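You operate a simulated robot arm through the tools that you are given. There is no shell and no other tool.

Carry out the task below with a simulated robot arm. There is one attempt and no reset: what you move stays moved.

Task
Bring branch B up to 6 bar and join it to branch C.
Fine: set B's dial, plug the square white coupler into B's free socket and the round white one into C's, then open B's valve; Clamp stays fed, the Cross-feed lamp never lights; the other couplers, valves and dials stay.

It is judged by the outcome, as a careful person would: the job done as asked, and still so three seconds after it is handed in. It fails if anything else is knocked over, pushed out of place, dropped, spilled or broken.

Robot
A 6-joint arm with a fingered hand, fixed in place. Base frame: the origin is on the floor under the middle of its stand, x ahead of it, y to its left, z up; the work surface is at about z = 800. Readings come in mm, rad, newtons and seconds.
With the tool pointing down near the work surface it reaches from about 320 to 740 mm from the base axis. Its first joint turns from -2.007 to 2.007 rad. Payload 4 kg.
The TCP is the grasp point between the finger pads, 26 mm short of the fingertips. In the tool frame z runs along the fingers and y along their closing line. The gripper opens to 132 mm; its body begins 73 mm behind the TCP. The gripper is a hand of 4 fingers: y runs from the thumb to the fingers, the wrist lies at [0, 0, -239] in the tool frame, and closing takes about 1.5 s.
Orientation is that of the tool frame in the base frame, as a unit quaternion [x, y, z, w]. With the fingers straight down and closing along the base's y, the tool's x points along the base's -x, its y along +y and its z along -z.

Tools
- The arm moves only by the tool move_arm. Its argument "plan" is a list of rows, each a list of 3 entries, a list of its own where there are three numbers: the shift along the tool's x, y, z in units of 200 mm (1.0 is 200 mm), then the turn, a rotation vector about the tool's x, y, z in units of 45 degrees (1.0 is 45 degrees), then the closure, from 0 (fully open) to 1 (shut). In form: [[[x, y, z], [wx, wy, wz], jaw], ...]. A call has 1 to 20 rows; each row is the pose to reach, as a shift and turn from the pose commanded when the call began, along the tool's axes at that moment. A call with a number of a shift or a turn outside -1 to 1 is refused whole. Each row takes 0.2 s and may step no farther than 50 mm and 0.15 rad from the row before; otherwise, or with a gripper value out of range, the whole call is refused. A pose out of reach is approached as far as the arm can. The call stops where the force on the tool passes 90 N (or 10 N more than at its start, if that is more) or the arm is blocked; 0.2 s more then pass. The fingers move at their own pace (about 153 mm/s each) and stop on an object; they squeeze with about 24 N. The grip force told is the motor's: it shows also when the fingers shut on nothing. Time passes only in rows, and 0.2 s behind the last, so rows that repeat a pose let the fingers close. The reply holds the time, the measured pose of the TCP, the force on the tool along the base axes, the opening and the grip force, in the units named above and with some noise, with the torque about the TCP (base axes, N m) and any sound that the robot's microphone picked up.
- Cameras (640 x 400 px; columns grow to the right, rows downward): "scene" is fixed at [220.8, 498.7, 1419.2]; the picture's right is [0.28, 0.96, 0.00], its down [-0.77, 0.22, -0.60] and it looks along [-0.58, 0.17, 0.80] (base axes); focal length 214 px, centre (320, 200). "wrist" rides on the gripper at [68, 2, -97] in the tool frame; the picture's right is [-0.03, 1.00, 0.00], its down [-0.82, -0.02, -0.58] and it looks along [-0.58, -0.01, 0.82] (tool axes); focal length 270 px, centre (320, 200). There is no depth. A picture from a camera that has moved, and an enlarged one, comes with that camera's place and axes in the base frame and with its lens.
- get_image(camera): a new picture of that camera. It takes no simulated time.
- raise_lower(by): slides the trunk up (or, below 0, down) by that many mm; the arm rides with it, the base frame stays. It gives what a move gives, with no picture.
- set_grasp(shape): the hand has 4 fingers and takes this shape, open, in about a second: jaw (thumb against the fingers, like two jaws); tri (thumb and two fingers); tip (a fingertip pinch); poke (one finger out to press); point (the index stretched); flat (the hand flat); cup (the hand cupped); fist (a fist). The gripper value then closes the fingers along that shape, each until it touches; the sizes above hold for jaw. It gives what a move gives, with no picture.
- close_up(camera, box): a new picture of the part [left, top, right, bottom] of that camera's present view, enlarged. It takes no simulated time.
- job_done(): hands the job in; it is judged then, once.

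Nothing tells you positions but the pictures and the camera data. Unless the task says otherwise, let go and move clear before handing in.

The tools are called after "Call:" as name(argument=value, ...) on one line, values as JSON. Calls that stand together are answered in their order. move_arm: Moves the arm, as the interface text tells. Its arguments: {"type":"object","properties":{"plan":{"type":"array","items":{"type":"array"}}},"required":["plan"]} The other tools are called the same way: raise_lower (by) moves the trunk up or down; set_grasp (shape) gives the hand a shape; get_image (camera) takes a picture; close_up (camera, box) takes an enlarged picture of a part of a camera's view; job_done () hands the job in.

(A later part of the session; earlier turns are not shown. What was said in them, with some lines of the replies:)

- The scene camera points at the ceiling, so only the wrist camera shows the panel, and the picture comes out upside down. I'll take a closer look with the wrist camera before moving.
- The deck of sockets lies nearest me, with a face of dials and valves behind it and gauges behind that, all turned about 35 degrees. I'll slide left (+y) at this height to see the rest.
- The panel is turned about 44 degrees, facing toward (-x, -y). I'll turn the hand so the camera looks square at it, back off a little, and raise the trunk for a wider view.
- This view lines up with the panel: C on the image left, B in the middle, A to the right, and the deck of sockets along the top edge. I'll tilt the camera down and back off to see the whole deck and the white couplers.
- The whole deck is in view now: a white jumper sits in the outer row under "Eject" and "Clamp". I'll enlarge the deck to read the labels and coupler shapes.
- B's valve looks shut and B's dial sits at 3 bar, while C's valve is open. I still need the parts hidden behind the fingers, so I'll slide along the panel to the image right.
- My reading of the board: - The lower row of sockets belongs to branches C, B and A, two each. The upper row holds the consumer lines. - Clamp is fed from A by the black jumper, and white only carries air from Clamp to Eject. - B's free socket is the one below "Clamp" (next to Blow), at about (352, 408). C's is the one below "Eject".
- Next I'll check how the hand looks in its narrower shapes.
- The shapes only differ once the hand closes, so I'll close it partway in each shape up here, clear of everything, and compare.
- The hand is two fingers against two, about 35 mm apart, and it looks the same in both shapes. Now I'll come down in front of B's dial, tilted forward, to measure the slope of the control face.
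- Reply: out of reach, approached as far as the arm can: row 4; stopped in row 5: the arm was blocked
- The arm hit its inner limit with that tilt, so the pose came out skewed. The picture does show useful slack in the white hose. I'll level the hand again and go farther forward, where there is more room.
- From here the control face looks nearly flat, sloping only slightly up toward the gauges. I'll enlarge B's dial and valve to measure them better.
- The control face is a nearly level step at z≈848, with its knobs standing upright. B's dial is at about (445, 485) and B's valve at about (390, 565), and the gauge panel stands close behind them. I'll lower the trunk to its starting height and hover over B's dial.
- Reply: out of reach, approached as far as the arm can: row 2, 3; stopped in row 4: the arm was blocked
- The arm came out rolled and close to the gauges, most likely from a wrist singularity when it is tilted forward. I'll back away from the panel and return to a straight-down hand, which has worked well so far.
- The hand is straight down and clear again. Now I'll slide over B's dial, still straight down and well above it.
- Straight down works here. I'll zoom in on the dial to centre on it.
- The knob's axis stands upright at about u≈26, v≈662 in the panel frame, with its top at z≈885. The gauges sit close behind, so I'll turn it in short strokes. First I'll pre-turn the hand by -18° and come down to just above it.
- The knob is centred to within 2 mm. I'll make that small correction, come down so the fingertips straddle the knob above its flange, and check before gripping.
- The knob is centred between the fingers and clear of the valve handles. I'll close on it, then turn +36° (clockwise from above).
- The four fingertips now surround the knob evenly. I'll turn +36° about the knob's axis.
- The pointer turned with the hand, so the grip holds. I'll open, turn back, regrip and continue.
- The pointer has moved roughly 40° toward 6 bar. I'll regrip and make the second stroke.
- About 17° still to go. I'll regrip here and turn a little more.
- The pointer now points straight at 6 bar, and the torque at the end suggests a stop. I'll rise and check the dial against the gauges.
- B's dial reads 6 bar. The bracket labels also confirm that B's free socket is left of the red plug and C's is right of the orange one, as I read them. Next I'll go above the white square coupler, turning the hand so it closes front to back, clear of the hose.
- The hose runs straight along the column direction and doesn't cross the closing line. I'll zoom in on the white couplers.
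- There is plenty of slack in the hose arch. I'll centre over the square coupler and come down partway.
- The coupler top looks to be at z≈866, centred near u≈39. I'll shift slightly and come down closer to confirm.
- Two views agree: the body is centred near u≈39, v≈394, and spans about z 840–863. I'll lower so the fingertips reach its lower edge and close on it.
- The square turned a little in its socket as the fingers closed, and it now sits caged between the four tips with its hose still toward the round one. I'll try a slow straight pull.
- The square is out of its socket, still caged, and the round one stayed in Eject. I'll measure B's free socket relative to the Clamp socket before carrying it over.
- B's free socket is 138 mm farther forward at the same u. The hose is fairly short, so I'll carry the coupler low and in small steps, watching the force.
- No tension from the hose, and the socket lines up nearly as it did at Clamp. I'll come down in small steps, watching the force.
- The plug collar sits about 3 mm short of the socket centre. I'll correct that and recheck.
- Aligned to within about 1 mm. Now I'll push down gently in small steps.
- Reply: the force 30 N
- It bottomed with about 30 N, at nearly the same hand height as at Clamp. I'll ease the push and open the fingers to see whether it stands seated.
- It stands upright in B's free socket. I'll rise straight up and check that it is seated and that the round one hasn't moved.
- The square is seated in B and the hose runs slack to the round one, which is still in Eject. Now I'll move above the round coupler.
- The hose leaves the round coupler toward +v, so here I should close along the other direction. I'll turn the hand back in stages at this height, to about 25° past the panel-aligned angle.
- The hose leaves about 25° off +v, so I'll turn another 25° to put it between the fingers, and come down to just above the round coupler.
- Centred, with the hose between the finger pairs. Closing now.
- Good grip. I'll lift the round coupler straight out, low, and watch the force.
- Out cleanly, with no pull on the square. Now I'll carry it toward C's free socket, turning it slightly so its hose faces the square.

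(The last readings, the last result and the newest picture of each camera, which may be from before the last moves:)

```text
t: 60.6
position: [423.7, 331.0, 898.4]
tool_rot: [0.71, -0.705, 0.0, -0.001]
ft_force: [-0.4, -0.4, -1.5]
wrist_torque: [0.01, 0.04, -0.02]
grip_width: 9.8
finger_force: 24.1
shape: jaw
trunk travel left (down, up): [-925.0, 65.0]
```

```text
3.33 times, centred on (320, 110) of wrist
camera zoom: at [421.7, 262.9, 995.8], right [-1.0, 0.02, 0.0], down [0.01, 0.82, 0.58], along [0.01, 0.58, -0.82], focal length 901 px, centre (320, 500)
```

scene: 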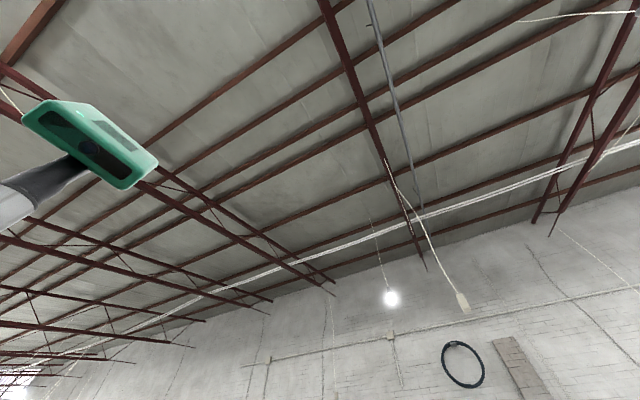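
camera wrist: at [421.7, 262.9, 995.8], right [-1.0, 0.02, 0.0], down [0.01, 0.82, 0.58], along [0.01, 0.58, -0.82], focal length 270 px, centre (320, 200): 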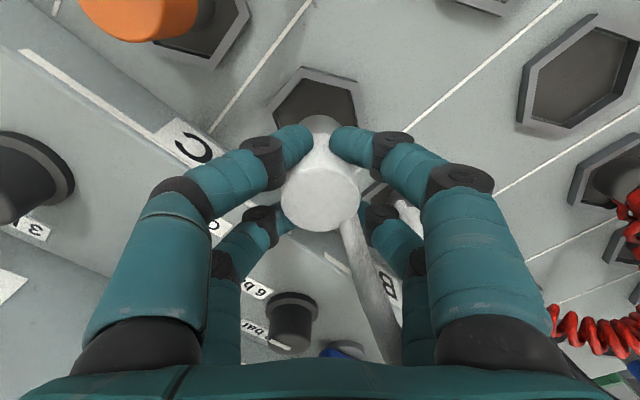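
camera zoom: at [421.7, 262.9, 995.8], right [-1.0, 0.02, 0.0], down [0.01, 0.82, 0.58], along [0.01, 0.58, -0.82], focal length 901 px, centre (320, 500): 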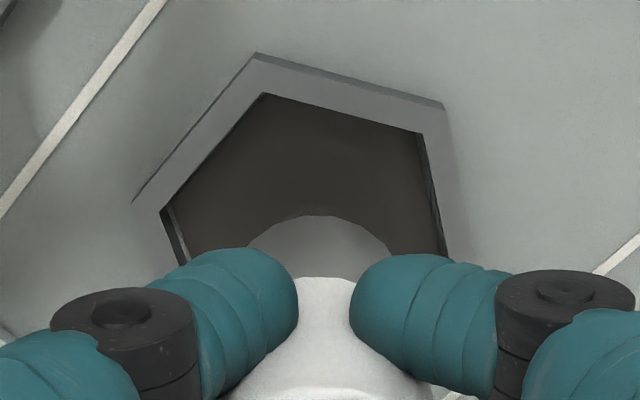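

The hand is within 2 mm of C's free socket. I'll correct that and lower gently.

Call:
move_arm(plan=[[[0.006, -0.009, 0.03], [0, 0, 0], 1], [[0.006, -0.009, 0.06], [0, 0, 0], 1], [[0.006, -0.009, 0.08], [0, 0, 0], 1]])

Call:
get_image(camera="wrist")

Call:
close_up(camera="wrist", box=[240, 50, 400, 170])

```text
t: 61.4
position: [426.8, 329.9, 882.9]
tool_rot: [0.71, -0.704, -0.001, 0.0]
ft_force: [0.2, 0.2, -1.0]
wrist_torque: [-0.02, 0.03, 0.0]
grip_width: 9.4
finger_force: 24.0
shape: jaw
trunk travel left (down, up): [-925.0, 65.0]
```

```text
taken
camera wrist: at [423.7, 260.7, 980.3], right [-1.0, 0.02, 0.0], down [0.01, 0.82, 0.58], along [0.01, 0.58, -0.82], focal length 270 px, centre (320, 200)
```

wrist: 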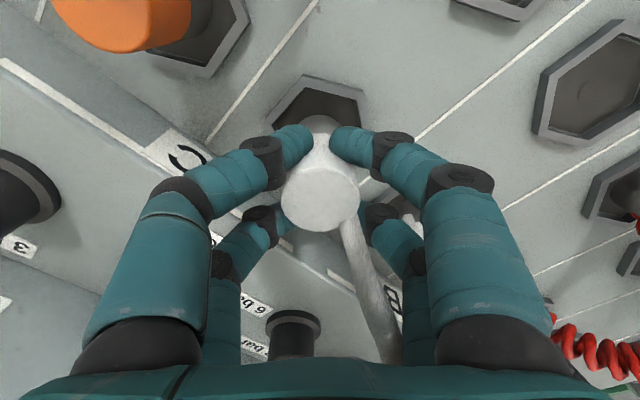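

```text
3.33 times, centred on (320, 110) of wrist
camera zoom: at [423.7, 260.7, 980.3], right [-1.0, 0.02, 0.0], down [0.01, 0.82, 0.58], along [0.01, 0.58, -0.82], focal length 901 px, centre (320, 500)
```

zoom: 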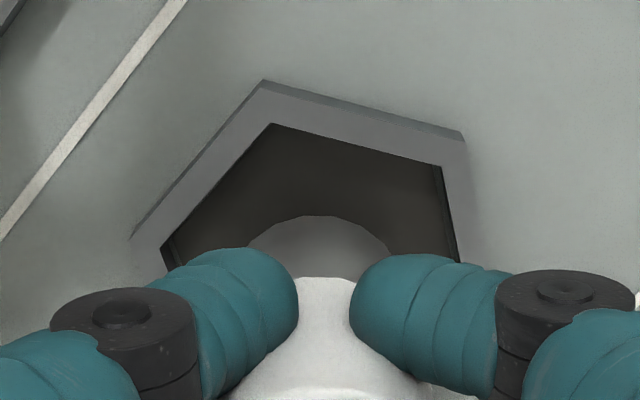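

Call:
move_arm(plan=[[[-0.002, 0.002, 0.03], [0, 0, 0], 1], [[-0.002, 0.002, 0.06], [0, 0, 0], 1], [[-0.002, 0.002, 0.085], [0, 0, 0], 1], [[-0.002, 0.002, 0.1], [0, 0, 0], 1]])

Call:
get_image(camera="wrist")

```text
t: 62.4
position: [425.0, 328.5, 864.5]
tool_rot: [0.71, -0.705, -0.001, -0.001]
ft_force: [0.8, 1.0, -1.2]
wrist_torque: [-0.03, 0.0, -0.02]
grip_width: 9.4
finger_force: 23.7
shape: jaw
trunk travel left (down, up): [-925.0, 65.0]
```

```text
taken
camera wrist: at [423.4, 261.4, 960.1], right [-1.0, 0.02, 0.0], down [0.01, 0.82, 0.58], along [0.01, 0.58, -0.82], focal length 270 px, centre (320, 200)
```

wrist: 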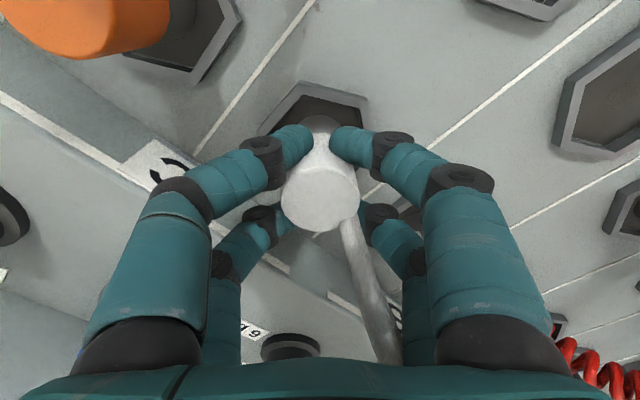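

Call:
move_arm(plan=[[[0, 0, 0.01], [0, 0, 0], 1], [[0, 0, 0.02], [0, 0, 0], 1], [[0, 0, 0.03], [0, 0, 0], 1]])

```text
t: 63.2
position: [425.3, 329.6, 862.7]
tool_rot: [0.709, -0.705, 0.0, -0.004]
ft_force: [-0.3, -2.4, 34.8]
wrist_torque: [0.0, 0.14, 0.05]
grip_width: 10.2
finger_force: 24.2
shape: jaw
trunk travel left (down, up): [-925.0, 65.0]
```

Bottomed at the same height as before. I'll ease off, open, and rise straight up.

Call:
move_arm(plan=[[[0, 0, -0.015], [0, 0, 0], 1], [[0, 0, -0.015], [0, 0, 0], 0.7], [[0, 0, -0.015], [0, 0, 0], 0.52], [[0, 0, -0.015], [0, 0, 0], 0.52]])

Call:
get_image(camera="wrist")

```text
t: 64.2
position: [424.6, 329.4, 860.8]
tool_rot: [0.71, -0.705, -0.001, 0.001]
ft_force: [-0.4, 0.1, -0.4]
wrist_torque: [0.0, -0.03, -0.01]
grip_width: 62.7
finger_force: 0.0
shape: jaw
trunk travel left (down, up): [-925.0, 65.0]
```

```text
taken
camera wrist: at [423.2, 261.2, 957.0], right [-1.0, 0.02, 0.0], down [0.02, 0.82, 0.58], along [0.01, 0.58, -0.82], focal length 270 px, centre (320, 200)
```

wrist: 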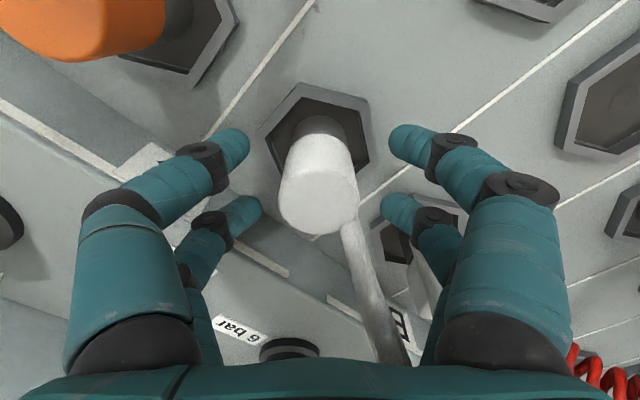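

Call:
move_arm(plan=[[[0, 0, -0.08], [0, 0, 0], 0.45], [[0.02, 0, -0.2], [0, 0, 0], 0.3], [[0.1, 0, -0.4], [0, 0, 0], 0.1], [[0.2, 0, -0.6], [0, 0, 0], 0], [[0.3, 0, -0.8], [0, 0, 0], 0]])

Call:
get_image(camera="wrist")

Call:
close_up(camera="wrist", box=[180, 60, 460, 300])

```text
t: 65.4
position: [426.7, 270.6, 1021.7]
tool_rot: [0.709, -0.705, -0.001, -0.001]
ft_force: [0.2, -1.0, 0.4]
wrist_torque: [-0.04, -0.01, 0.02]
grip_width: 131.6
finger_force: 0.0
shape: jaw
trunk travel left (down, up): [-925.0, 65.0]
```

```text
taken
camera wrist: at [423.0, 200.8, 1119.1], right [-1.0, 0.02, 0.0], down [0.01, 0.81, 0.58], along [0.01, 0.58, -0.82], focal length 270 px, centre (320, 200)
```

wrist: 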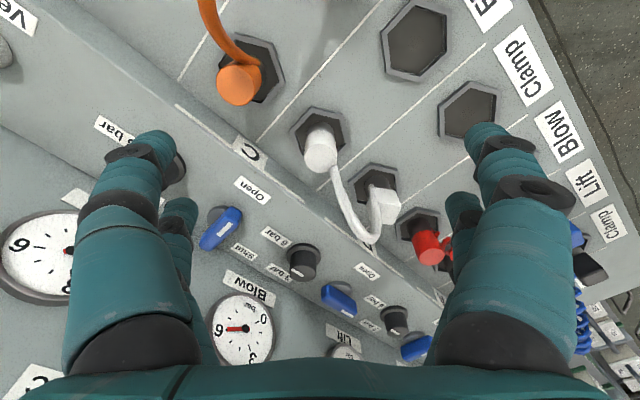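

```text
1.67 times, centred on (320, 180) of wrist
camera zoom: at [423.0, 200.8, 1119.1], right [-1.0, 0.02, 0.0], down [0.01, 0.81, 0.58], along [0.01, 0.58, -0.82], focal length 450 px, centre (320, 233)
```

zoom: 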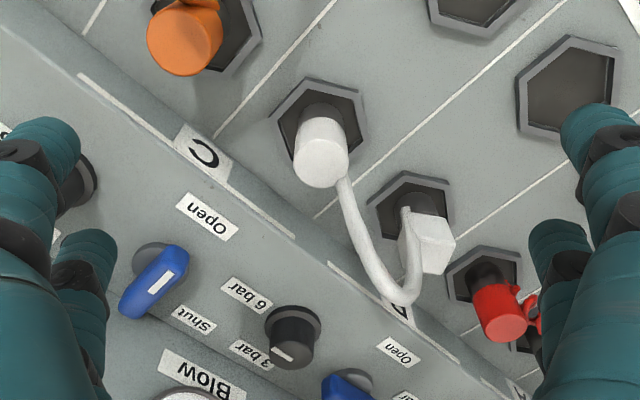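

Both white couplers are seated and Blow's gauge now reads 6, so B and C are joined. Next is B's valve: there's no room behind it to grip and turn, so I'll push the lever's near arm with one finger. I'll try the poke shape.

Call:
set_grasp(shape="poke")

Call:
get_image(camera="wrist")

Call:
move_arm(plan=[[[0, 0, 0], [0, 0, 0], 1], [[0, 0, 0], [0, 0, 0], 1], [[0, 0, 0], [0, 0, 0], 1], [[0, 0, 0], [0, 0, 0], 1], [[0, 0, 0], [0, 0, 0], 1], [[0, 0, 0], [0, 0, 0], 1]])

Call:
get_image(camera="wrist")

```text
t: 66.3
position: [426.4, 270.0, 1021.2]
tool_rot: [0.709, -0.705, 0.0, -0.001]
ft_force: [0.0, 0.3, -0.6]
wrist_torque: [-0.01, 0.01, 0.02]
grip_width: 0.0
finger_force: 0.0
shape: poke
trunk travel left (down, up): [-925.0, 65.0]
```

```text
taken
camera wrist: at [423.8, 202.0, 1118.1], right [-1.0, 0.02, 0.0], down [0.01, 0.82, 0.58], along [0.01, 0.58, -0.82], focal length 270 px, centre (320, 200)
```

wrist: 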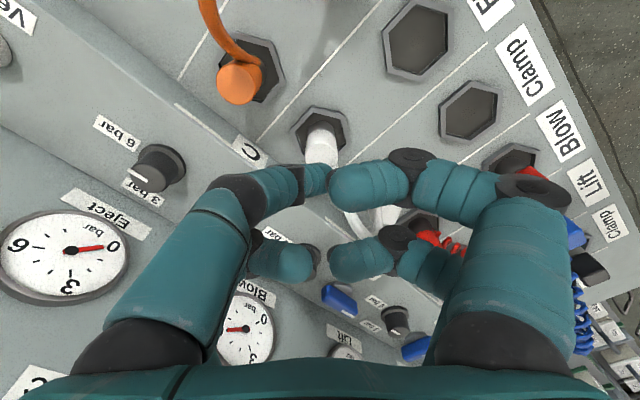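

```text
t: 67.7
position: [425.2, 270.6, 1020.5]
tool_rot: [0.71, -0.704, 0.0, 0.0]
ft_force: [-0.7, 0.4, -1.0]
wrist_torque: [0.01, -0.02, -0.03]
grip_width: 0.0
finger_force: 24.2
shape: jaw
trunk travel left (down, up): [-925.0, 65.0]
```

```text
taken
camera wrist: at [423.8, 201.7, 1118.3], right [-1.0, 0.02, 0.0], down [0.01, 0.82, 0.58], along [0.01, 0.58, -0.82], focal length 270 px, centre (320, 200)
```

wrist: 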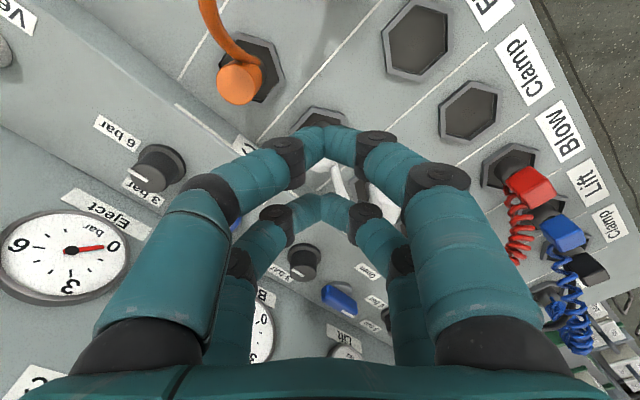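

Eject reads 0, as expected now that its jumper has moved. The closed hand makes a narrow enough pusher, so I'll use that. I'll turn it square to the panel and move over toward B's valve.

Call:
move_arm(plan=[[[-0.09, 0.025, 0], [0, 0, 0.16], 1], [[-0.18, 0.05, 0], [0, 0, 0.33], 1], [[-0.27, 0.075, 0], [0, 0, 0.5], 1], [[-0.36, 0.1, 0], [0, 0, 0.66], 1], [[-0.45, 0.125, 0], [0, 0, 0.83], 1], [[-0.55, 0.15, 0], [0, 0, 1.0], 1]])

Call:
move_arm(plan=[[[-0.08, 0.17, 0.03], [0, 0, 0], 1], [[-0.17, 0.34, 0.06], [0, 0, 0], 1], [[-0.2545, 0.502, 0.1], [0, 0, 0], 1]])

Call:
get_image(camera="wrist")

```text
t: 69.1
position: [395.5, 379.8, 1021.9]
tool_rot: [-0.385, 0.923, 0.001, 0.0]
ft_force: [0.1, 1.0, 0.0]
wrist_torque: [-0.01, -0.03, 0.01]
grip_width: 0.1
finger_force: 24.3
shape: jaw
trunk travel left (down, up): [-925.0, 65.0]
```

```text
t: 69.9
position: [359.9, 485.7, 1001.0]
tool_rot: [-0.386, 0.923, 0.0, 0.0]
ft_force: [0.1, -0.7, 0.0]
wrist_torque: [-0.03, 0.02, -0.01]
grip_width: 0.1
finger_force: 23.6
shape: jaw
trunk travel left (down, up): [-925.0, 65.0]
```

```text
taken
camera wrist: at [308.9, 439.0, 1097.6], right [-0.69, 0.72, 0.0], down [0.59, 0.57, 0.58], along [0.42, 0.4, -0.82], focal length 270 px, centre (320, 200)
```

wrist: 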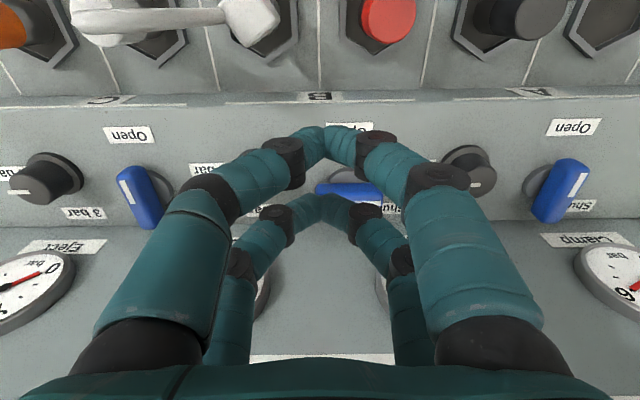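

The closed hand hides the valve, so I'll open it for one measuring picture.

Call:
move_arm(plan=[[[0, 0, 0], [0, 0, 0], 0], [[0, 0, 0], [0, 0, 0], 0], [[0, 0, 0], [0, 0, 0], 0], [[0, 0, 0], [0, 0, 0], 0]])

Call:
get_image(camera="wrist")

Call:
close_up(camera="wrist", box=[240, 110, 480, 260])

Call:
close_up(camera="wrist", box=[0, 0, 400, 120])

```text
t: 70.9
position: [360.3, 486.5, 1002.1]
tool_rot: [-0.386, 0.923, 0.002, 0.0]
ft_force: [1.0, -0.9, 0.1]
wrist_torque: [-0.01, 0.01, 0.02]
grip_width: 126.1
finger_force: 0.0
shape: jaw
trunk travel left (down, up): [-925.0, 65.0]
```

```text
taken
camera wrist: at [309.3, 437.8, 1098.1], right [-0.69, 0.72, 0.0], down [0.59, 0.57, 0.58], along [0.42, 0.4, -0.82], focal length 270 px, centre (320, 200)
```

wrist: 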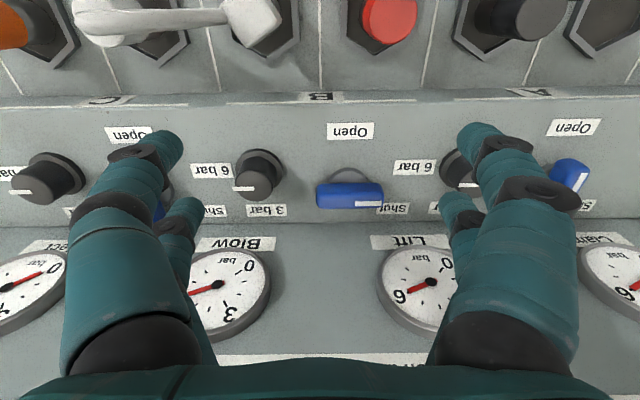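

```text
2.67 times, centred on (360, 185) of wrist
camera zoom: at [309.3, 437.8, 1098.1], right [-0.69, 0.72, 0.0], down [0.59, 0.57, 0.58], along [0.42, 0.4, -0.82], focal length 721 px, centre (213, 240)
```

zoom: 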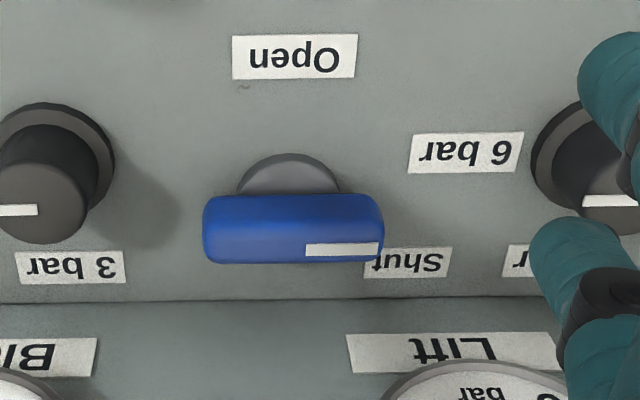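

```text
1.60 times, centred on (200, 60) of wrist
camera zoom: at [309.3, 437.8, 1098.1], right [-0.69, 0.72, 0.0], down [0.59, 0.57, 0.58], along [0.42, 0.4, -0.82], focal length 432 px, centre (512, 424)
```

zoom: 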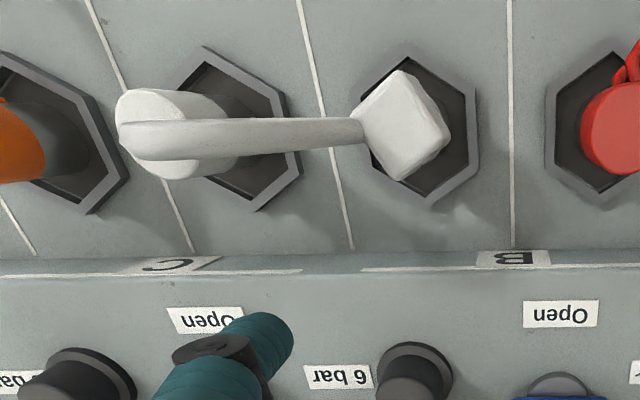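

The valve's pivot is at about u≈116, v≈680, with the lever about 66 mm long and its top near z≈885. I'll close the hand and lower it on the near side, beside the lever's arm that should swing away from me.

Call:
move_arm(plan=[[[0, 0, 0], [0, 0, 0], 1], [[0, 0, 0], [0, 0, 0], 1], [[0, 0, 0], [0, 0, 0], 1], [[0, 0, 0], [0, 0, 0], 1], [[-0.03, -0.006, 0.1], [0, 0, 0], 1], [[-0.07, -0.006, 0.2], [0, 0, 0], 1], [[-0.1, -0.006, 0.31], [0, 0, 0], 1], [[-0.1, -0.006, 0.44], [0, 0, 0], 1], [[-0.1, -0.006, 0.56], [0, 0, 0], 1]])

Call:
get_image(camera="wrist")

```text
t: 72.9
position: [375.2, 498.6, 887.7]
tool_rot: [-0.387, 0.922, 0.001, 0.0]
ft_force: [-0.8, -0.5, -0.4]
wrist_torque: [0.01, 0.02, -0.02]
grip_width: 0.0
finger_force: 23.9
shape: jaw
trunk travel left (down, up): [-925.0, 65.0]
```

```text
taken
camera wrist: at [324.5, 450.5, 985.6], right [-0.69, 0.72, 0.0], down [0.59, 0.57, 0.58], along [0.42, 0.4, -0.82], focal length 270 px, centre (320, 200)
```

wrist: 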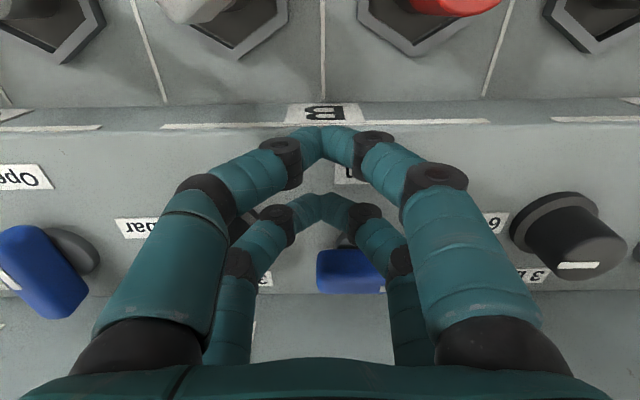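

The hand is just short of the lever. I'll push forward slowly.

Call:
move_arm(plan=[[[-0.04, 0, 0], [0, 0, 0], 1], [[-0.08, 0, 0], [0, 0, 0], 1], [[-0.11, 0, 0], [0, 0, 0], 1], [[-0.14, 0, 0], [0, 0, 0], 1], [[-0.165, 0, 0], [0, 0, 0], 1], [[-0.19, 0, 0], [0, 0, 0], 1]])

Call:
get_image(camera="wrist")

```text
t: 74.3
position: [400.1, 523.9, 888.8]
tool_rot: [-0.386, 0.923, -0.001, -0.001]
ft_force: [-5.3, -14.2, 1.5]
wrist_torque: [-0.02, 0.01, 0.18]
grip_width: 0.0
finger_force: 23.6
shape: jaw
trunk travel left (down, up): [-925.0, 65.0]
```

```text
taken
camera wrist: at [349.8, 476.3, 986.6], right [-0.69, 0.72, 0.0], down [0.59, 0.57, 0.57], along [0.41, 0.4, -0.82], focal length 270 px, centre (320, 200)
```

wrist: 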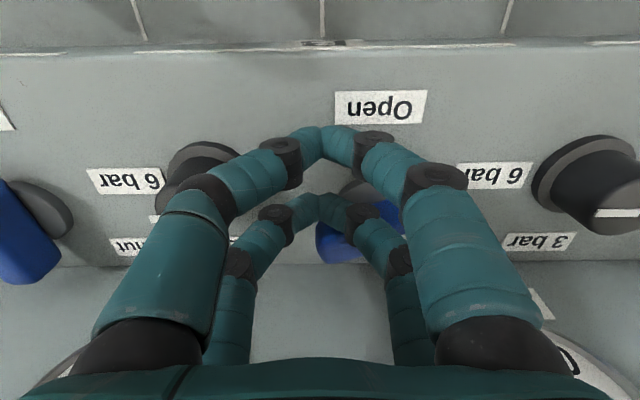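

The lever is turning the right way, its far end swinging toward the gauges. I'll keep pushing.

Call:
move_arm(plan=[[[-0.025, 0, 0], [0, 0, 0], 1], [[-0.05, 0, 0], [0, 0, 0], 1], [[-0.075, 0, 0], [0, 0, 0], 1], [[-0.1, 0, 0], [0, 0, 0], 1], [[-0.12, 0, 0], [0, 0, 0], 1]])

Call:
get_image(camera="wrist")

```text
t: 75.5
position: [418.4, 541.5, 894.1]
tool_rot: [-0.386, 0.923, 0.003, 0.002]
ft_force: [-0.2, -22.6, 32.6]
wrist_torque: [0.45, 0.25, 0.3]
grip_width: 0.0
finger_force: 23.9
shape: jaw
trunk travel left (down, up): [-925.0, 65.0]
```

```text
taken
camera wrist: at [367.3, 492.3, 990.3], right [-0.69, 0.72, 0.0], down [0.59, 0.56, 0.58], along [0.42, 0.41, -0.81], focal length 270 px, centre (320, 200)
```

wrist: 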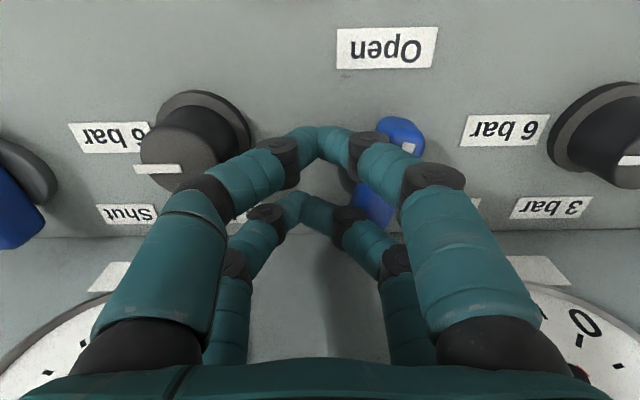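

The other finger pair has met the near end of the lever and is riding up. I'll lift straight off and look at how far it got.

Call:
move_arm(plan=[[[0, 0, -0.08], [0, 0, 0], 1], [[0, 0, -0.2], [0, 0, 0], 1], [[0.1, 0, -0.35], [0, 0, 0], 0.6], [[0.25, 0, -0.5], [0, 0, 0], 0.1], [[0.4, 0, -0.55], [0, 0, 0], 0], [[0.4, 0, -0.55], [0, 0, 0], 0], [[0.4, 0, -0.55], [0, 0, 0], 0]])

Call:
get_image(camera="wrist")

Call:
close_up(camera="wrist", box=[200, 80, 460, 260])

```text
t: 77.1
position: [358.9, 485.8, 1000.0]
tool_rot: [-0.386, 0.923, 0.001, 0.0]
ft_force: [0.1, -0.1, 0.1]
wrist_torque: [-0.01, -0.02, -0.04]
grip_width: 126.0
finger_force: 0.0
shape: jaw
trunk travel left (down, up): [-925.0, 65.0]
```

```text
taken
camera wrist: at [308.4, 438.6, 1097.2], right [-0.69, 0.72, 0.0], down [0.59, 0.57, 0.58], along [0.42, 0.4, -0.82], focal length 270 px, centre (320, 200)
```

wrist: 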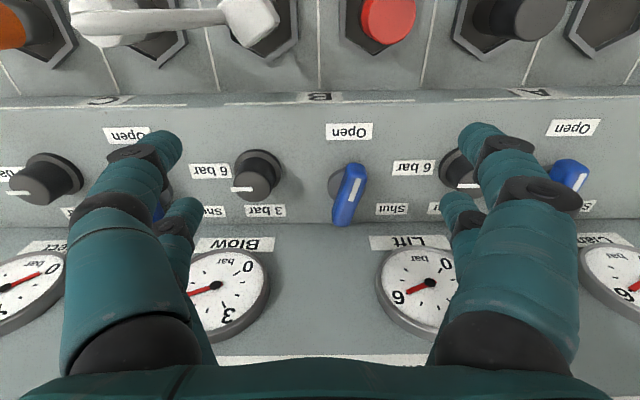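

```text
2.22 times, centred on (330, 170) of wrist
camera zoom: at [308.4, 438.6, 1097.2], right [-0.69, 0.72, 0.0], down [0.59, 0.57, 0.58], along [0.42, 0.4, -0.82], focal length 601 px, centre (298, 267)
```

zoom: 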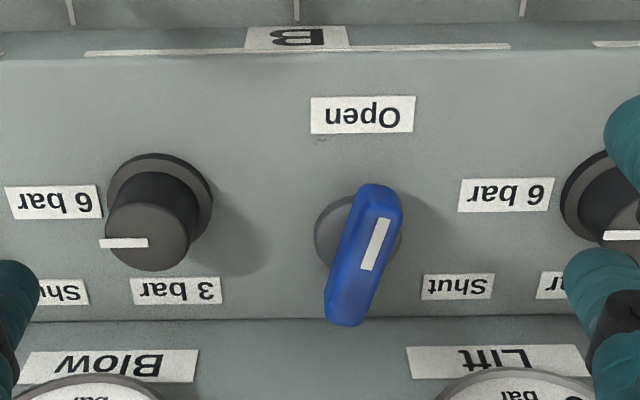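

The lever is about 80° round, with roughly 10° left. Now that it points front to back I can grip it across its width, with fingers to either side and well clear of the gauges, and finish the turn. I'll move above it.

Call:
move_arm(plan=[[[-0.1, 0.04, 0.05], [0, 0, 0], 0.4], [[-0.2, 0.08, 0.1], [0, 0, 0], 0.52], [[-0.3, 0.12, 0.15], [0, 0, 0], 0.52], [[-0.3985, 0.1335, 0.2], [0, 0, 0], 0.52], [[-0.3985, 0.1335, 0.3], [0, 0, 0], 0.52]])

Call:
get_image(camera="wrist")

Call:
close_up(camera="wrist", box=[240, 70, 400, 210])

```text
t: 78.3
position: [399.2, 563.3, 939.8]
tool_rot: [-0.386, 0.923, 0.001, 0.0]
ft_force: [0.4, -0.9, -1.2]
wrist_torque: [0.02, 0.01, -0.01]
grip_width: 61.1
finger_force: 0.0
shape: jaw
trunk travel left (down, up): [-925.0, 65.0]
```

```text
taken
camera wrist: at [348.8, 515.2, 1036.1], right [-0.69, 0.72, 0.0], down [0.59, 0.57, 0.58], along [0.42, 0.4, -0.82], focal length 270 px, centre (320, 200)
```

wrist: 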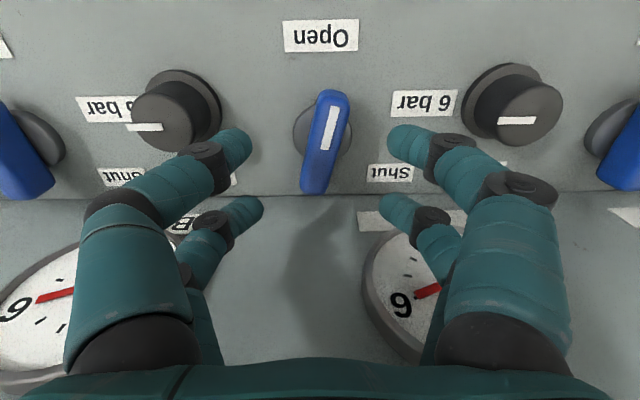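

```text
2.86 times, centred on (320, 140) of wrist
camera zoom: at [348.8, 515.2, 1036.1], right [-0.69, 0.72, 0.0], down [0.59, 0.57, 0.58], along [0.42, 0.4, -0.82], focal length 772 px, centre (320, 371)
```

zoom: 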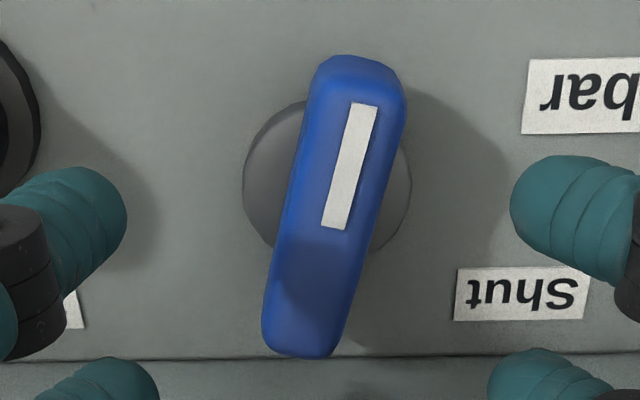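

About 11° left. I'll centre over the pivot and lower the open fingers either side of the lever.

Call:
move_arm(plan=[[[0.012, 0.01, 0.08], [0, 0, 0], 0.52], [[0.012, 0.01, 0.16], [0, 0, 0], 0.52], [[0.012, 0.01, 0.25], [0, 0, 0], 0.52]])

Call:
get_image(camera="wrist")

```text
t: 79.1
position: [395.3, 562.8, 890.8]
tool_rot: [-0.386, 0.922, 0.0, 0.0]
ft_force: [0.6, -0.8, 0.3]
wrist_torque: [-0.01, -0.02, -0.03]
grip_width: 61.3
finger_force: 0.1
shape: jaw
trunk travel left (down, up): [-925.0, 65.0]
```

```text
taken
camera wrist: at [345.4, 514.9, 986.7], right [-0.69, 0.72, 0.0], down [0.59, 0.57, 0.58], along [0.42, 0.4, -0.82], focal length 270 px, centre (320, 200)
```

wrist: 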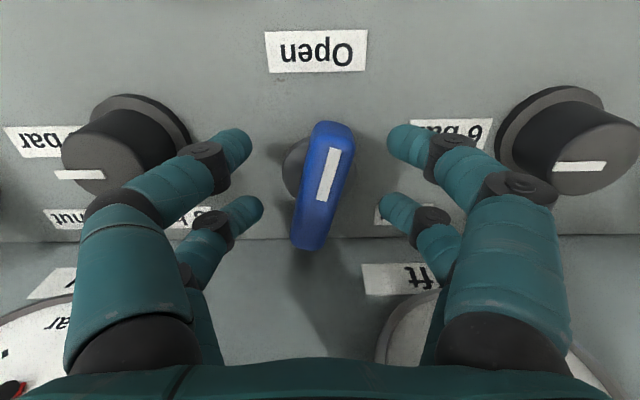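

The lever sits between the finger pairs. I'll close on it, which should line it up with the hand, then look.

Call:
move_arm(plan=[[[0, 0, 0], [0, 0, 0], 0.75], [[0, 0, 0], [0, 0, 0], 0.85], [[0, 0, 0], [0, 0, 0], 1], [[0, 0, 0], [0, 0, 0], 1], [[0, 0, 0], [0, 0, 0], 1], [[0, 0, 0], [0, 0, 0], 1]])

Call:
get_image(camera="wrist")

```text
t: 80.5
position: [395.7, 561.2, 889.7]
tool_rot: [-0.386, 0.923, 0.0, -0.001]
ft_force: [-0.2, -2.0, -4.0]
wrist_torque: [-0.05, -0.03, 0.0]
grip_width: 11.3
finger_force: 24.2
shape: tri
trunk travel left (down, up): [-925.0, 65.0]
```

```text
taken
camera wrist: at [345.5, 514.7, 986.4], right [-0.69, 0.72, 0.0], down [0.59, 0.57, 0.58], along [0.42, 0.4, -0.82], focal length 270 px, centre (320, 200)
```

wrist: 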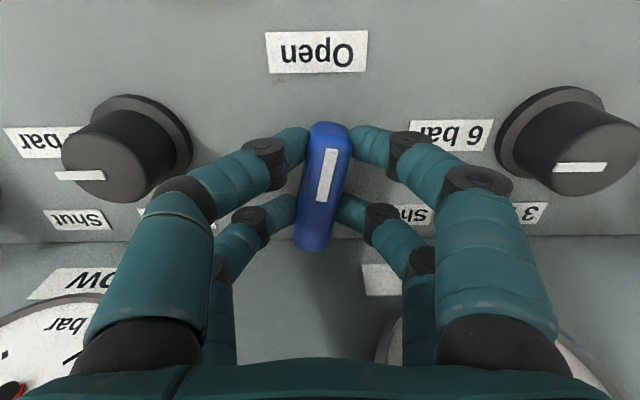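

The lever has nearly lined up. I'll turn the hand a few degrees more to bring it fully to Open.

Call:
move_arm(plan=[[[0, 0, 0], [0, 0, -0.08], 1], [[0, 0, 0], [0, 0, -0.16], 1], [[0, 0, 0], [0, 0, -0.22], 1], [[0, 0, 0], [0, 0, -0.22], 1]])

Call:
get_image(camera="wrist")

```text
t: 81.5
position: [396.3, 561.4, 889.6]
tool_rot: [-0.464, 0.886, 0.001, 0.0]
ft_force: [6.2, -4.3, -2.5]
wrist_torque: [-0.13, -0.08, -0.05]
grip_width: 11.0
finger_force: 23.8
shape: tri
trunk travel left (down, up): [-925.0, 65.0]
```

```text
taken
camera wrist: at [354.9, 506.2, 986.3], right [-0.81, 0.59, 0.0], down [0.48, 0.66, 0.58], along [0.34, 0.47, -0.82], focal length 270 px, centre (320, 200)
```

wrist: 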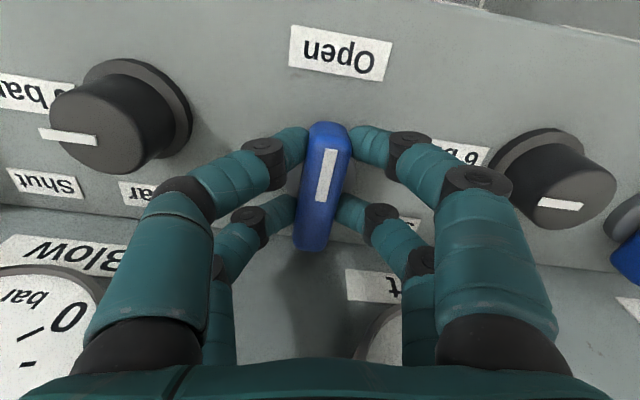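

Call:
move_arm(plan=[[[0, 0, 0], [0, 0, 0], 0.7], [[0, 0, 0], [0, 0, 0], 0.52], [[0, 0, 0], [0, 0, 0], 0.52], [[0, 0, -0.08], [0, 0, 0.06], 0.52], [[0, 0, -0.16], [0, 0, 0.14], 0.52], [[0, 0, -0.25], [0, 0, 0.22], 0.52]])

Call:
close_up(camera="wrist", box=[240, 70, 400, 210])

Call:
get_image(camera="wrist")

```text
t: 82.9
position: [394.5, 561.0, 939.4]
tool_rot: [-0.386, 0.922, 0.001, 0.0]
ft_force: [-0.3, -0.1, 0.0]
wrist_torque: [0.0, 0.0, 0.0]
grip_width: 59.9
finger_force: 0.1
shape: jaw
trunk travel left (down, up): [-925.0, 65.0]
```

```text
2.86 times, centred on (320, 140) of wrist
camera zoom: at [344.9, 514.2, 1036.8], right [-0.69, 0.72, 0.0], down [0.59, 0.57, 0.58], along [0.42, 0.4, -0.82], focal length 772 px, centre (320, 371)
```

zoom: 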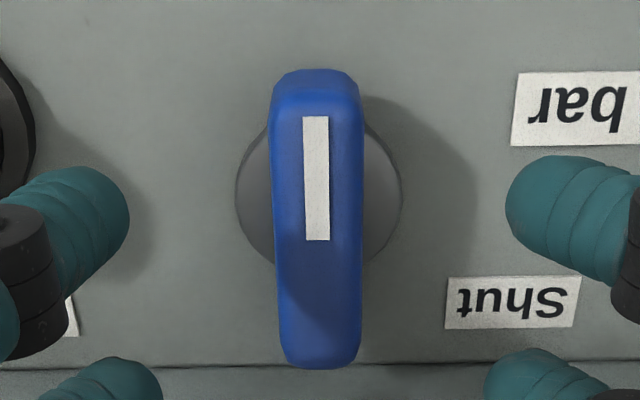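

```text
taken
camera wrist: at [344.9, 514.2, 1036.8], right [-0.69, 0.72, 0.0], down [0.59, 0.57, 0.58], along [0.42, 0.4, -0.82], focal length 270 px, centre (320, 200)
```

wrist: 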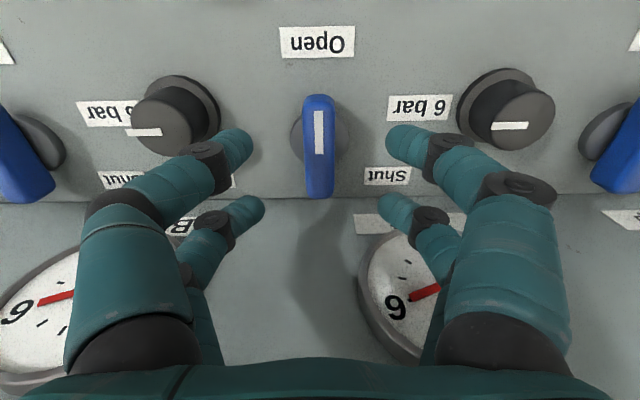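

The valve now points straight at Open. I'll back away and check the gauges, the Cross-feed lamp and all the couplers.

Call:
move_arm(plan=[[[0.05, -0.02, -0.15], [0, 0, 0], 0.3], [[0.2, -0.1, -0.3], [0, 0, 0], 0], [[0.4, -0.2, -0.45], [0, 0, 0], 0], [[0.6, -0.3, -0.6], [0, 0, 0], 0], [[0.75, -0.4, -0.75], [0, 0, 0], 0], [[0.9, -0.45, -0.9], [0, 0, 0], 0]])

Call:
get_image(camera="wrist")

Call:
close_up(camera="wrist", box=[180, 0, 460, 180])

Call:
close_up(camera="wrist", box=[180, 180, 460, 360])

```text
refused: row 3 steps farther than a row can; nothing moved
```

```text
taken
camera wrist: at [344.9, 514.2, 1036.8], right [-0.69, 0.72, 0.0], down [0.59, 0.57, 0.58], along [0.42, 0.4, -0.82], focal length 270 px, centre (320, 200)
```

wrist: 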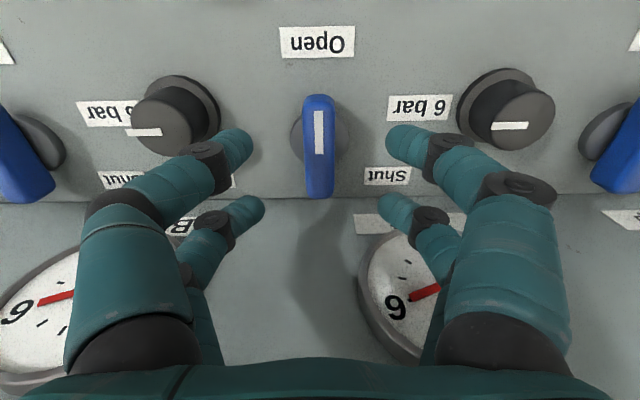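

```text
2.22 times, centred on (320, 90) of wrist
camera zoom: at [344.9, 514.2, 1036.8], right [-0.69, 0.72, 0.0], down [0.59, 0.57, 0.58], along [0.42, 0.4, -0.82], focal length 601 px, centre (320, 444)
```

zoom: 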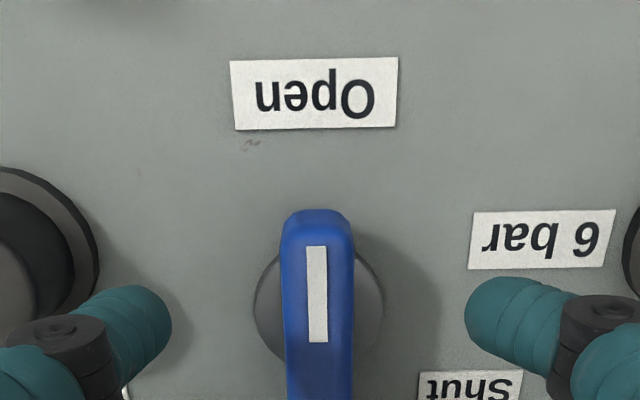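

```text
2.22 times, centred on (320, 270) of wrist
camera zoom: at [344.9, 514.2, 1036.8], right [-0.69, 0.72, 0.0], down [0.59, 0.57, 0.58], along [0.42, 0.4, -0.82], focal length 601 px, centre (320, 44)
```

zoom: 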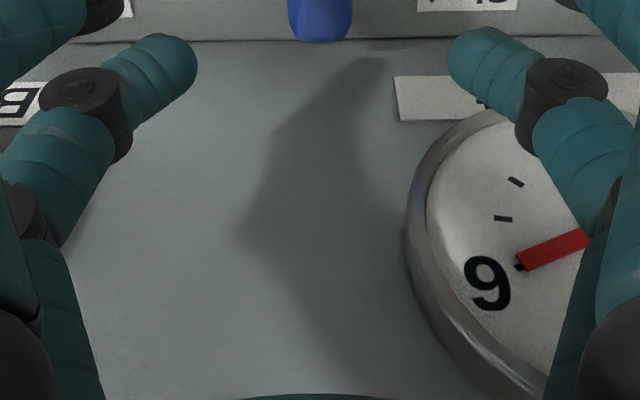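

That plan was refused because its steps were too long. I'll retreat again with smaller ones.

Call:
move_arm(plan=[[[0.03, -0.01, -0.15], [0, 0, 0], 0.3], [[0.12, -0.06, -0.3], [0, 0, 0], 0.1], [[0.25, -0.12, -0.45], [0, 0, 0], 0], [[0.4, -0.2, -0.58], [0, 0, 0], 0], [[0.55, -0.28, -0.7], [0, 0, 0], 0], [[0.7, -0.36, -0.82], [0, 0, 0], 0], [[0.85, -0.44, -0.95], [0, 0, 0], 0]])

Call:
get_image(camera="wrist")

Call:
close_up(camera="wrist", box=[180, 0, 460, 180])

Call:
close_up(camera="wrist", box=[180, 140, 460, 320])

```text
t: 84.5
position: [339.2, 378.0, 1131.3]
tool_rot: [-0.385, 0.923, 0.001, 0.0]
ft_force: [-0.3, -0.2, -0.5]
wrist_torque: [0.03, 0.0, 0.0]
grip_width: 126.0
finger_force: 0.0
shape: jaw
trunk travel left (down, up): [-925.0, 65.0]
```

```text
taken
camera wrist: at [288.6, 330.4, 1227.9], right [-0.69, 0.72, 0.0], down [0.59, 0.57, 0.58], along [0.42, 0.4, -0.82], focal length 270 px, centre (320, 200)
```

wrist: 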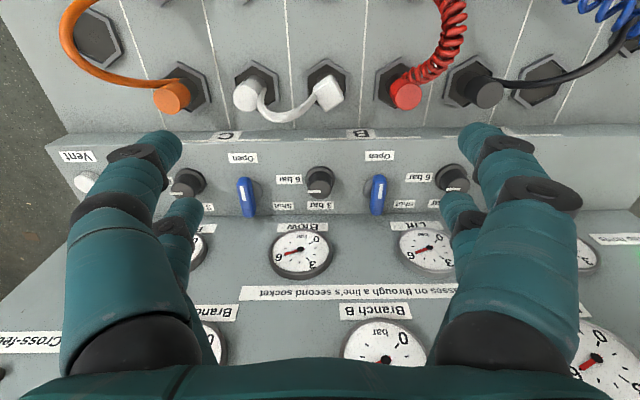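

```text
2.22 times, centred on (320, 90) of wrist
camera zoom: at [288.6, 330.4, 1227.9], right [-0.69, 0.72, 0.0], down [0.59, 0.57, 0.58], along [0.42, 0.4, -0.82], focal length 601 px, centre (320, 444)
```

zoom: 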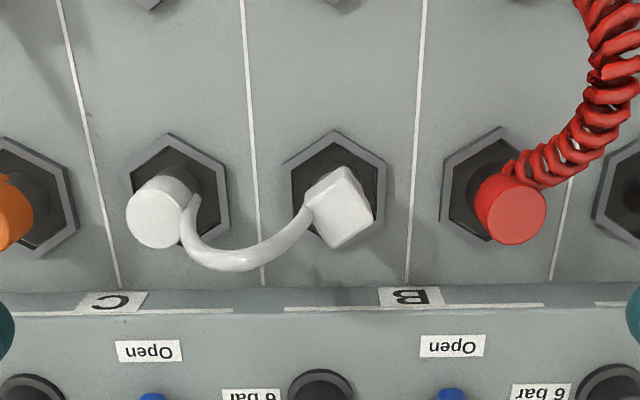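

```text
2.22 times, centred on (320, 230) of wrist
camera zoom: at [288.6, 330.4, 1227.9], right [-0.69, 0.72, 0.0], down [0.59, 0.57, 0.58], along [0.42, 0.4, -0.82], focal length 601 px, centre (320, 133)
```

zoom: 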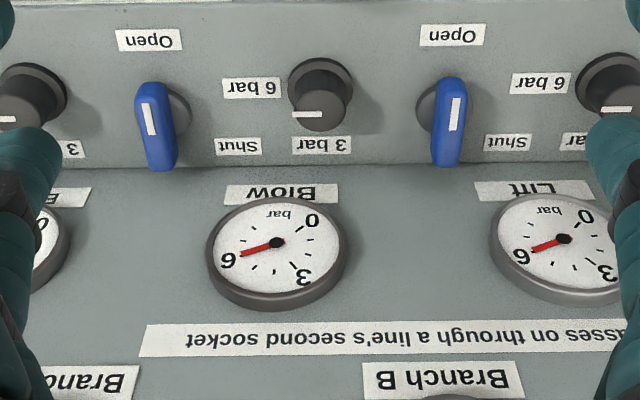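

Everything looks right so far: the couplers are in, B's dial is at 6, the valve is at Open, and Blow reads 6. I'll check the branch gauges, the Cross-feed lamp and Clamp.

Call:
move_arm(plan=[[[0, -0.15, -0.1], [0, 0, 0], 0], [[0, -0.3, -0.2], [0, 0, 0], 0], [[0, -0.45, -0.3], [0, 0, 0], 0], [[0, -0.6, -0.4], [0, 0, 0], 0], [[0, -0.75, -0.5], [0, 0, 0], 0]])

Call:
get_image(camera="wrist")

Call:
close_up(camera="wrist", box=[170, 160, 450, 360])

```text
t: 85.7
position: [448.1, 273.7, 1231.5]
tool_rot: [-0.385, 0.923, 0.002, 0.0]
ft_force: [0.1, -1.0, -0.6]
wrist_torque: [0.02, 0.01, 0.0]
grip_width: 126.1
finger_force: 0.1
shape: jaw
trunk travel left (down, up): [-925.0, 65.0]
```

```text
taken
camera wrist: at [397.4, 225.3, 1328.0], right [-0.69, 0.72, 0.0], down [0.59, 0.57, 0.58], along [0.42, 0.4, -0.82], focal length 270 px, centre (320, 200)
```

wrist: 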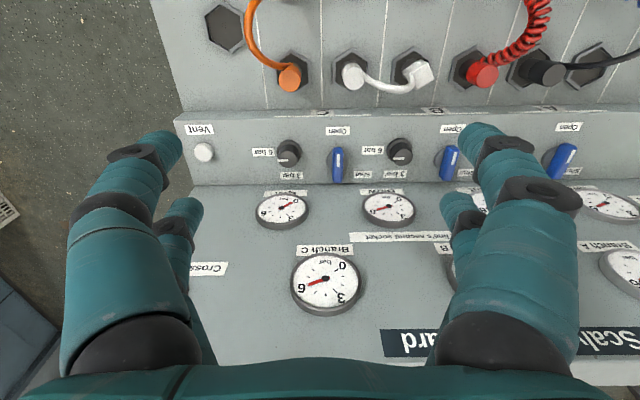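

```text
2.00 times, centred on (310, 260) of wrist
camera zoom: at [397.4, 225.3, 1328.0], right [-0.69, 0.72, 0.0], down [0.59, 0.57, 0.58], along [0.42, 0.4, -0.82], focal length 541 px, centre (340, 80)
```

zoom: 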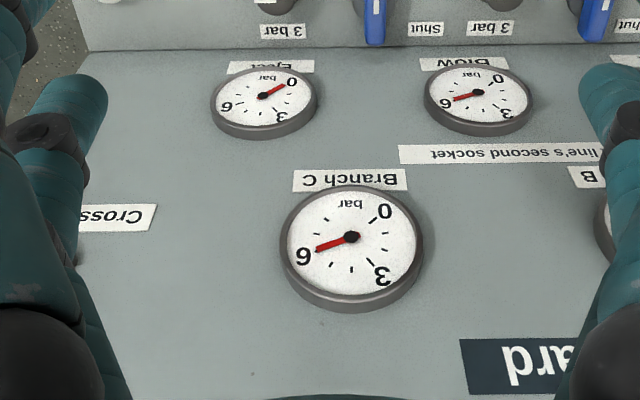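

Call:
move_arm(plan=[[[0, -0.2, 0], [0, 0, 0], 0], [[0, -0.4, 0], [0, 0, 0], 0]])

Call:
close_up(camera="wrist", box=[180, 160, 460, 360])

Call:
move_arm(plan=[[[0, 0.2, 0], [0, 0, 0], 0], [[0, 0.4, 0], [0, 0, 0], 0], [[0, 0.6, 0], [0, 0, 0], 0], [[0, 0.8, 0], [0, 0, 0], 0], [[0, 1.0, 0], [0, 0, 0], 0]])

Call:
get_image(camera="wrist")

Call:
close_up(camera="wrist", box=[180, 160, 460, 360])

```text
t: 86.3
position: [504.4, 217.3, 1227.4]
tool_rot: [-0.385, 0.923, 0.001, 0.0]
ft_force: [0.6, -0.3, -0.4]
wrist_torque: [0.02, 0.0, -0.03]
grip_width: 125.9
finger_force: 0.0
shape: jaw
trunk travel left (down, up): [-925.0, 65.0]
```

```text
2.00 times, centred on (320, 260) of wrist
camera zoom: at [453.0, 169.4, 1324.1], right [-0.69, 0.72, 0.0], down [0.59, 0.57, 0.58], along [0.42, 0.4, -0.82], focal length 541 px, centre (320, 80)
```

zoom: 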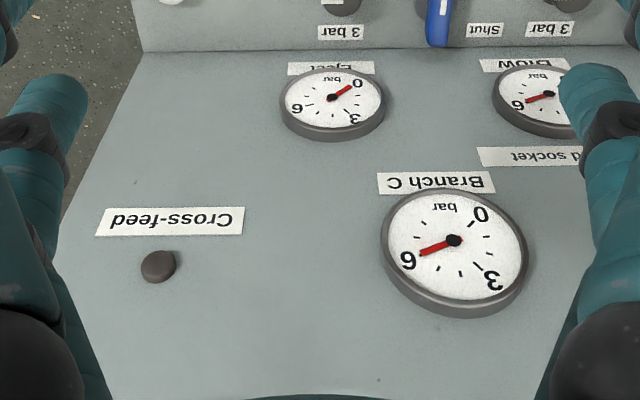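

```text
t: 87.5
position: [360.1, 358.4, 1229.6]
tool_rot: [-0.386, 0.922, -0.001, 0.001]
ft_force: [0.3, 1.0, 0.1]
wrist_torque: [0.0, -0.03, -0.01]
grip_width: 125.9
finger_force: 0.1
shape: jaw
trunk travel left (down, up): [-925.0, 65.0]
```

```text
taken
camera wrist: at [309.7, 310.7, 1325.9], right [-0.69, 0.72, 0.0], down [0.59, 0.57, 0.58], along [0.42, 0.4, -0.82], focal length 270 px, centre (320, 200)
```

wrist: 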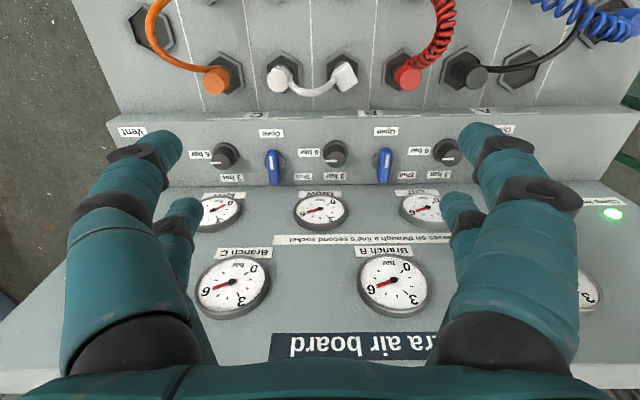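

```text
2.00 times, centred on (320, 260) of wrist
camera zoom: at [309.7, 310.7, 1325.9], right [-0.69, 0.72, 0.0], down [0.59, 0.57, 0.58], along [0.42, 0.4, -0.82], focal length 541 px, centre (320, 80)
```

zoom: 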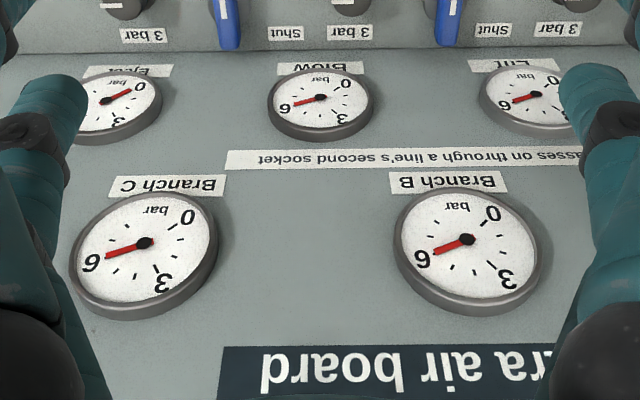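

Branch B and Branch C both read 6, the Cross-feed lamp is dark, and the green Clamp lamp is lit. B's dial is at 6, its valve is at Open, both white couplers are seated, and the hand is clear. I'm handing it in.

Call:
job_done()

```text
The job is handed in.
```

The job is done and handed in: branch B is at 6 bar and joined to branch C. The last gauge check showed both B and C at 6.

- **Dial:** B's dial is turned from 3 to 6 bar.
- **Couplers:** the square white coupler is in B's free socket and the round white one is in C's. I moved the square one first, so C was never connected to Clamp's supply from A. The square coupler sits turned a little in its socket; its connection still works.
- **Valve:** B's valve is fully at Open. I pushed the lever most of the way and gripped it for the last few degrees.
- **Clamp:** it stayed on its feed from A the whole time, and its green lamp is lit.
- **Cross-feed lamp:** it was dark at the final check. I couldn't see it during every step.

Eject now reads 0, because the white hose was what fed it from Clamp. I left the other couplers, valves and dials alone.
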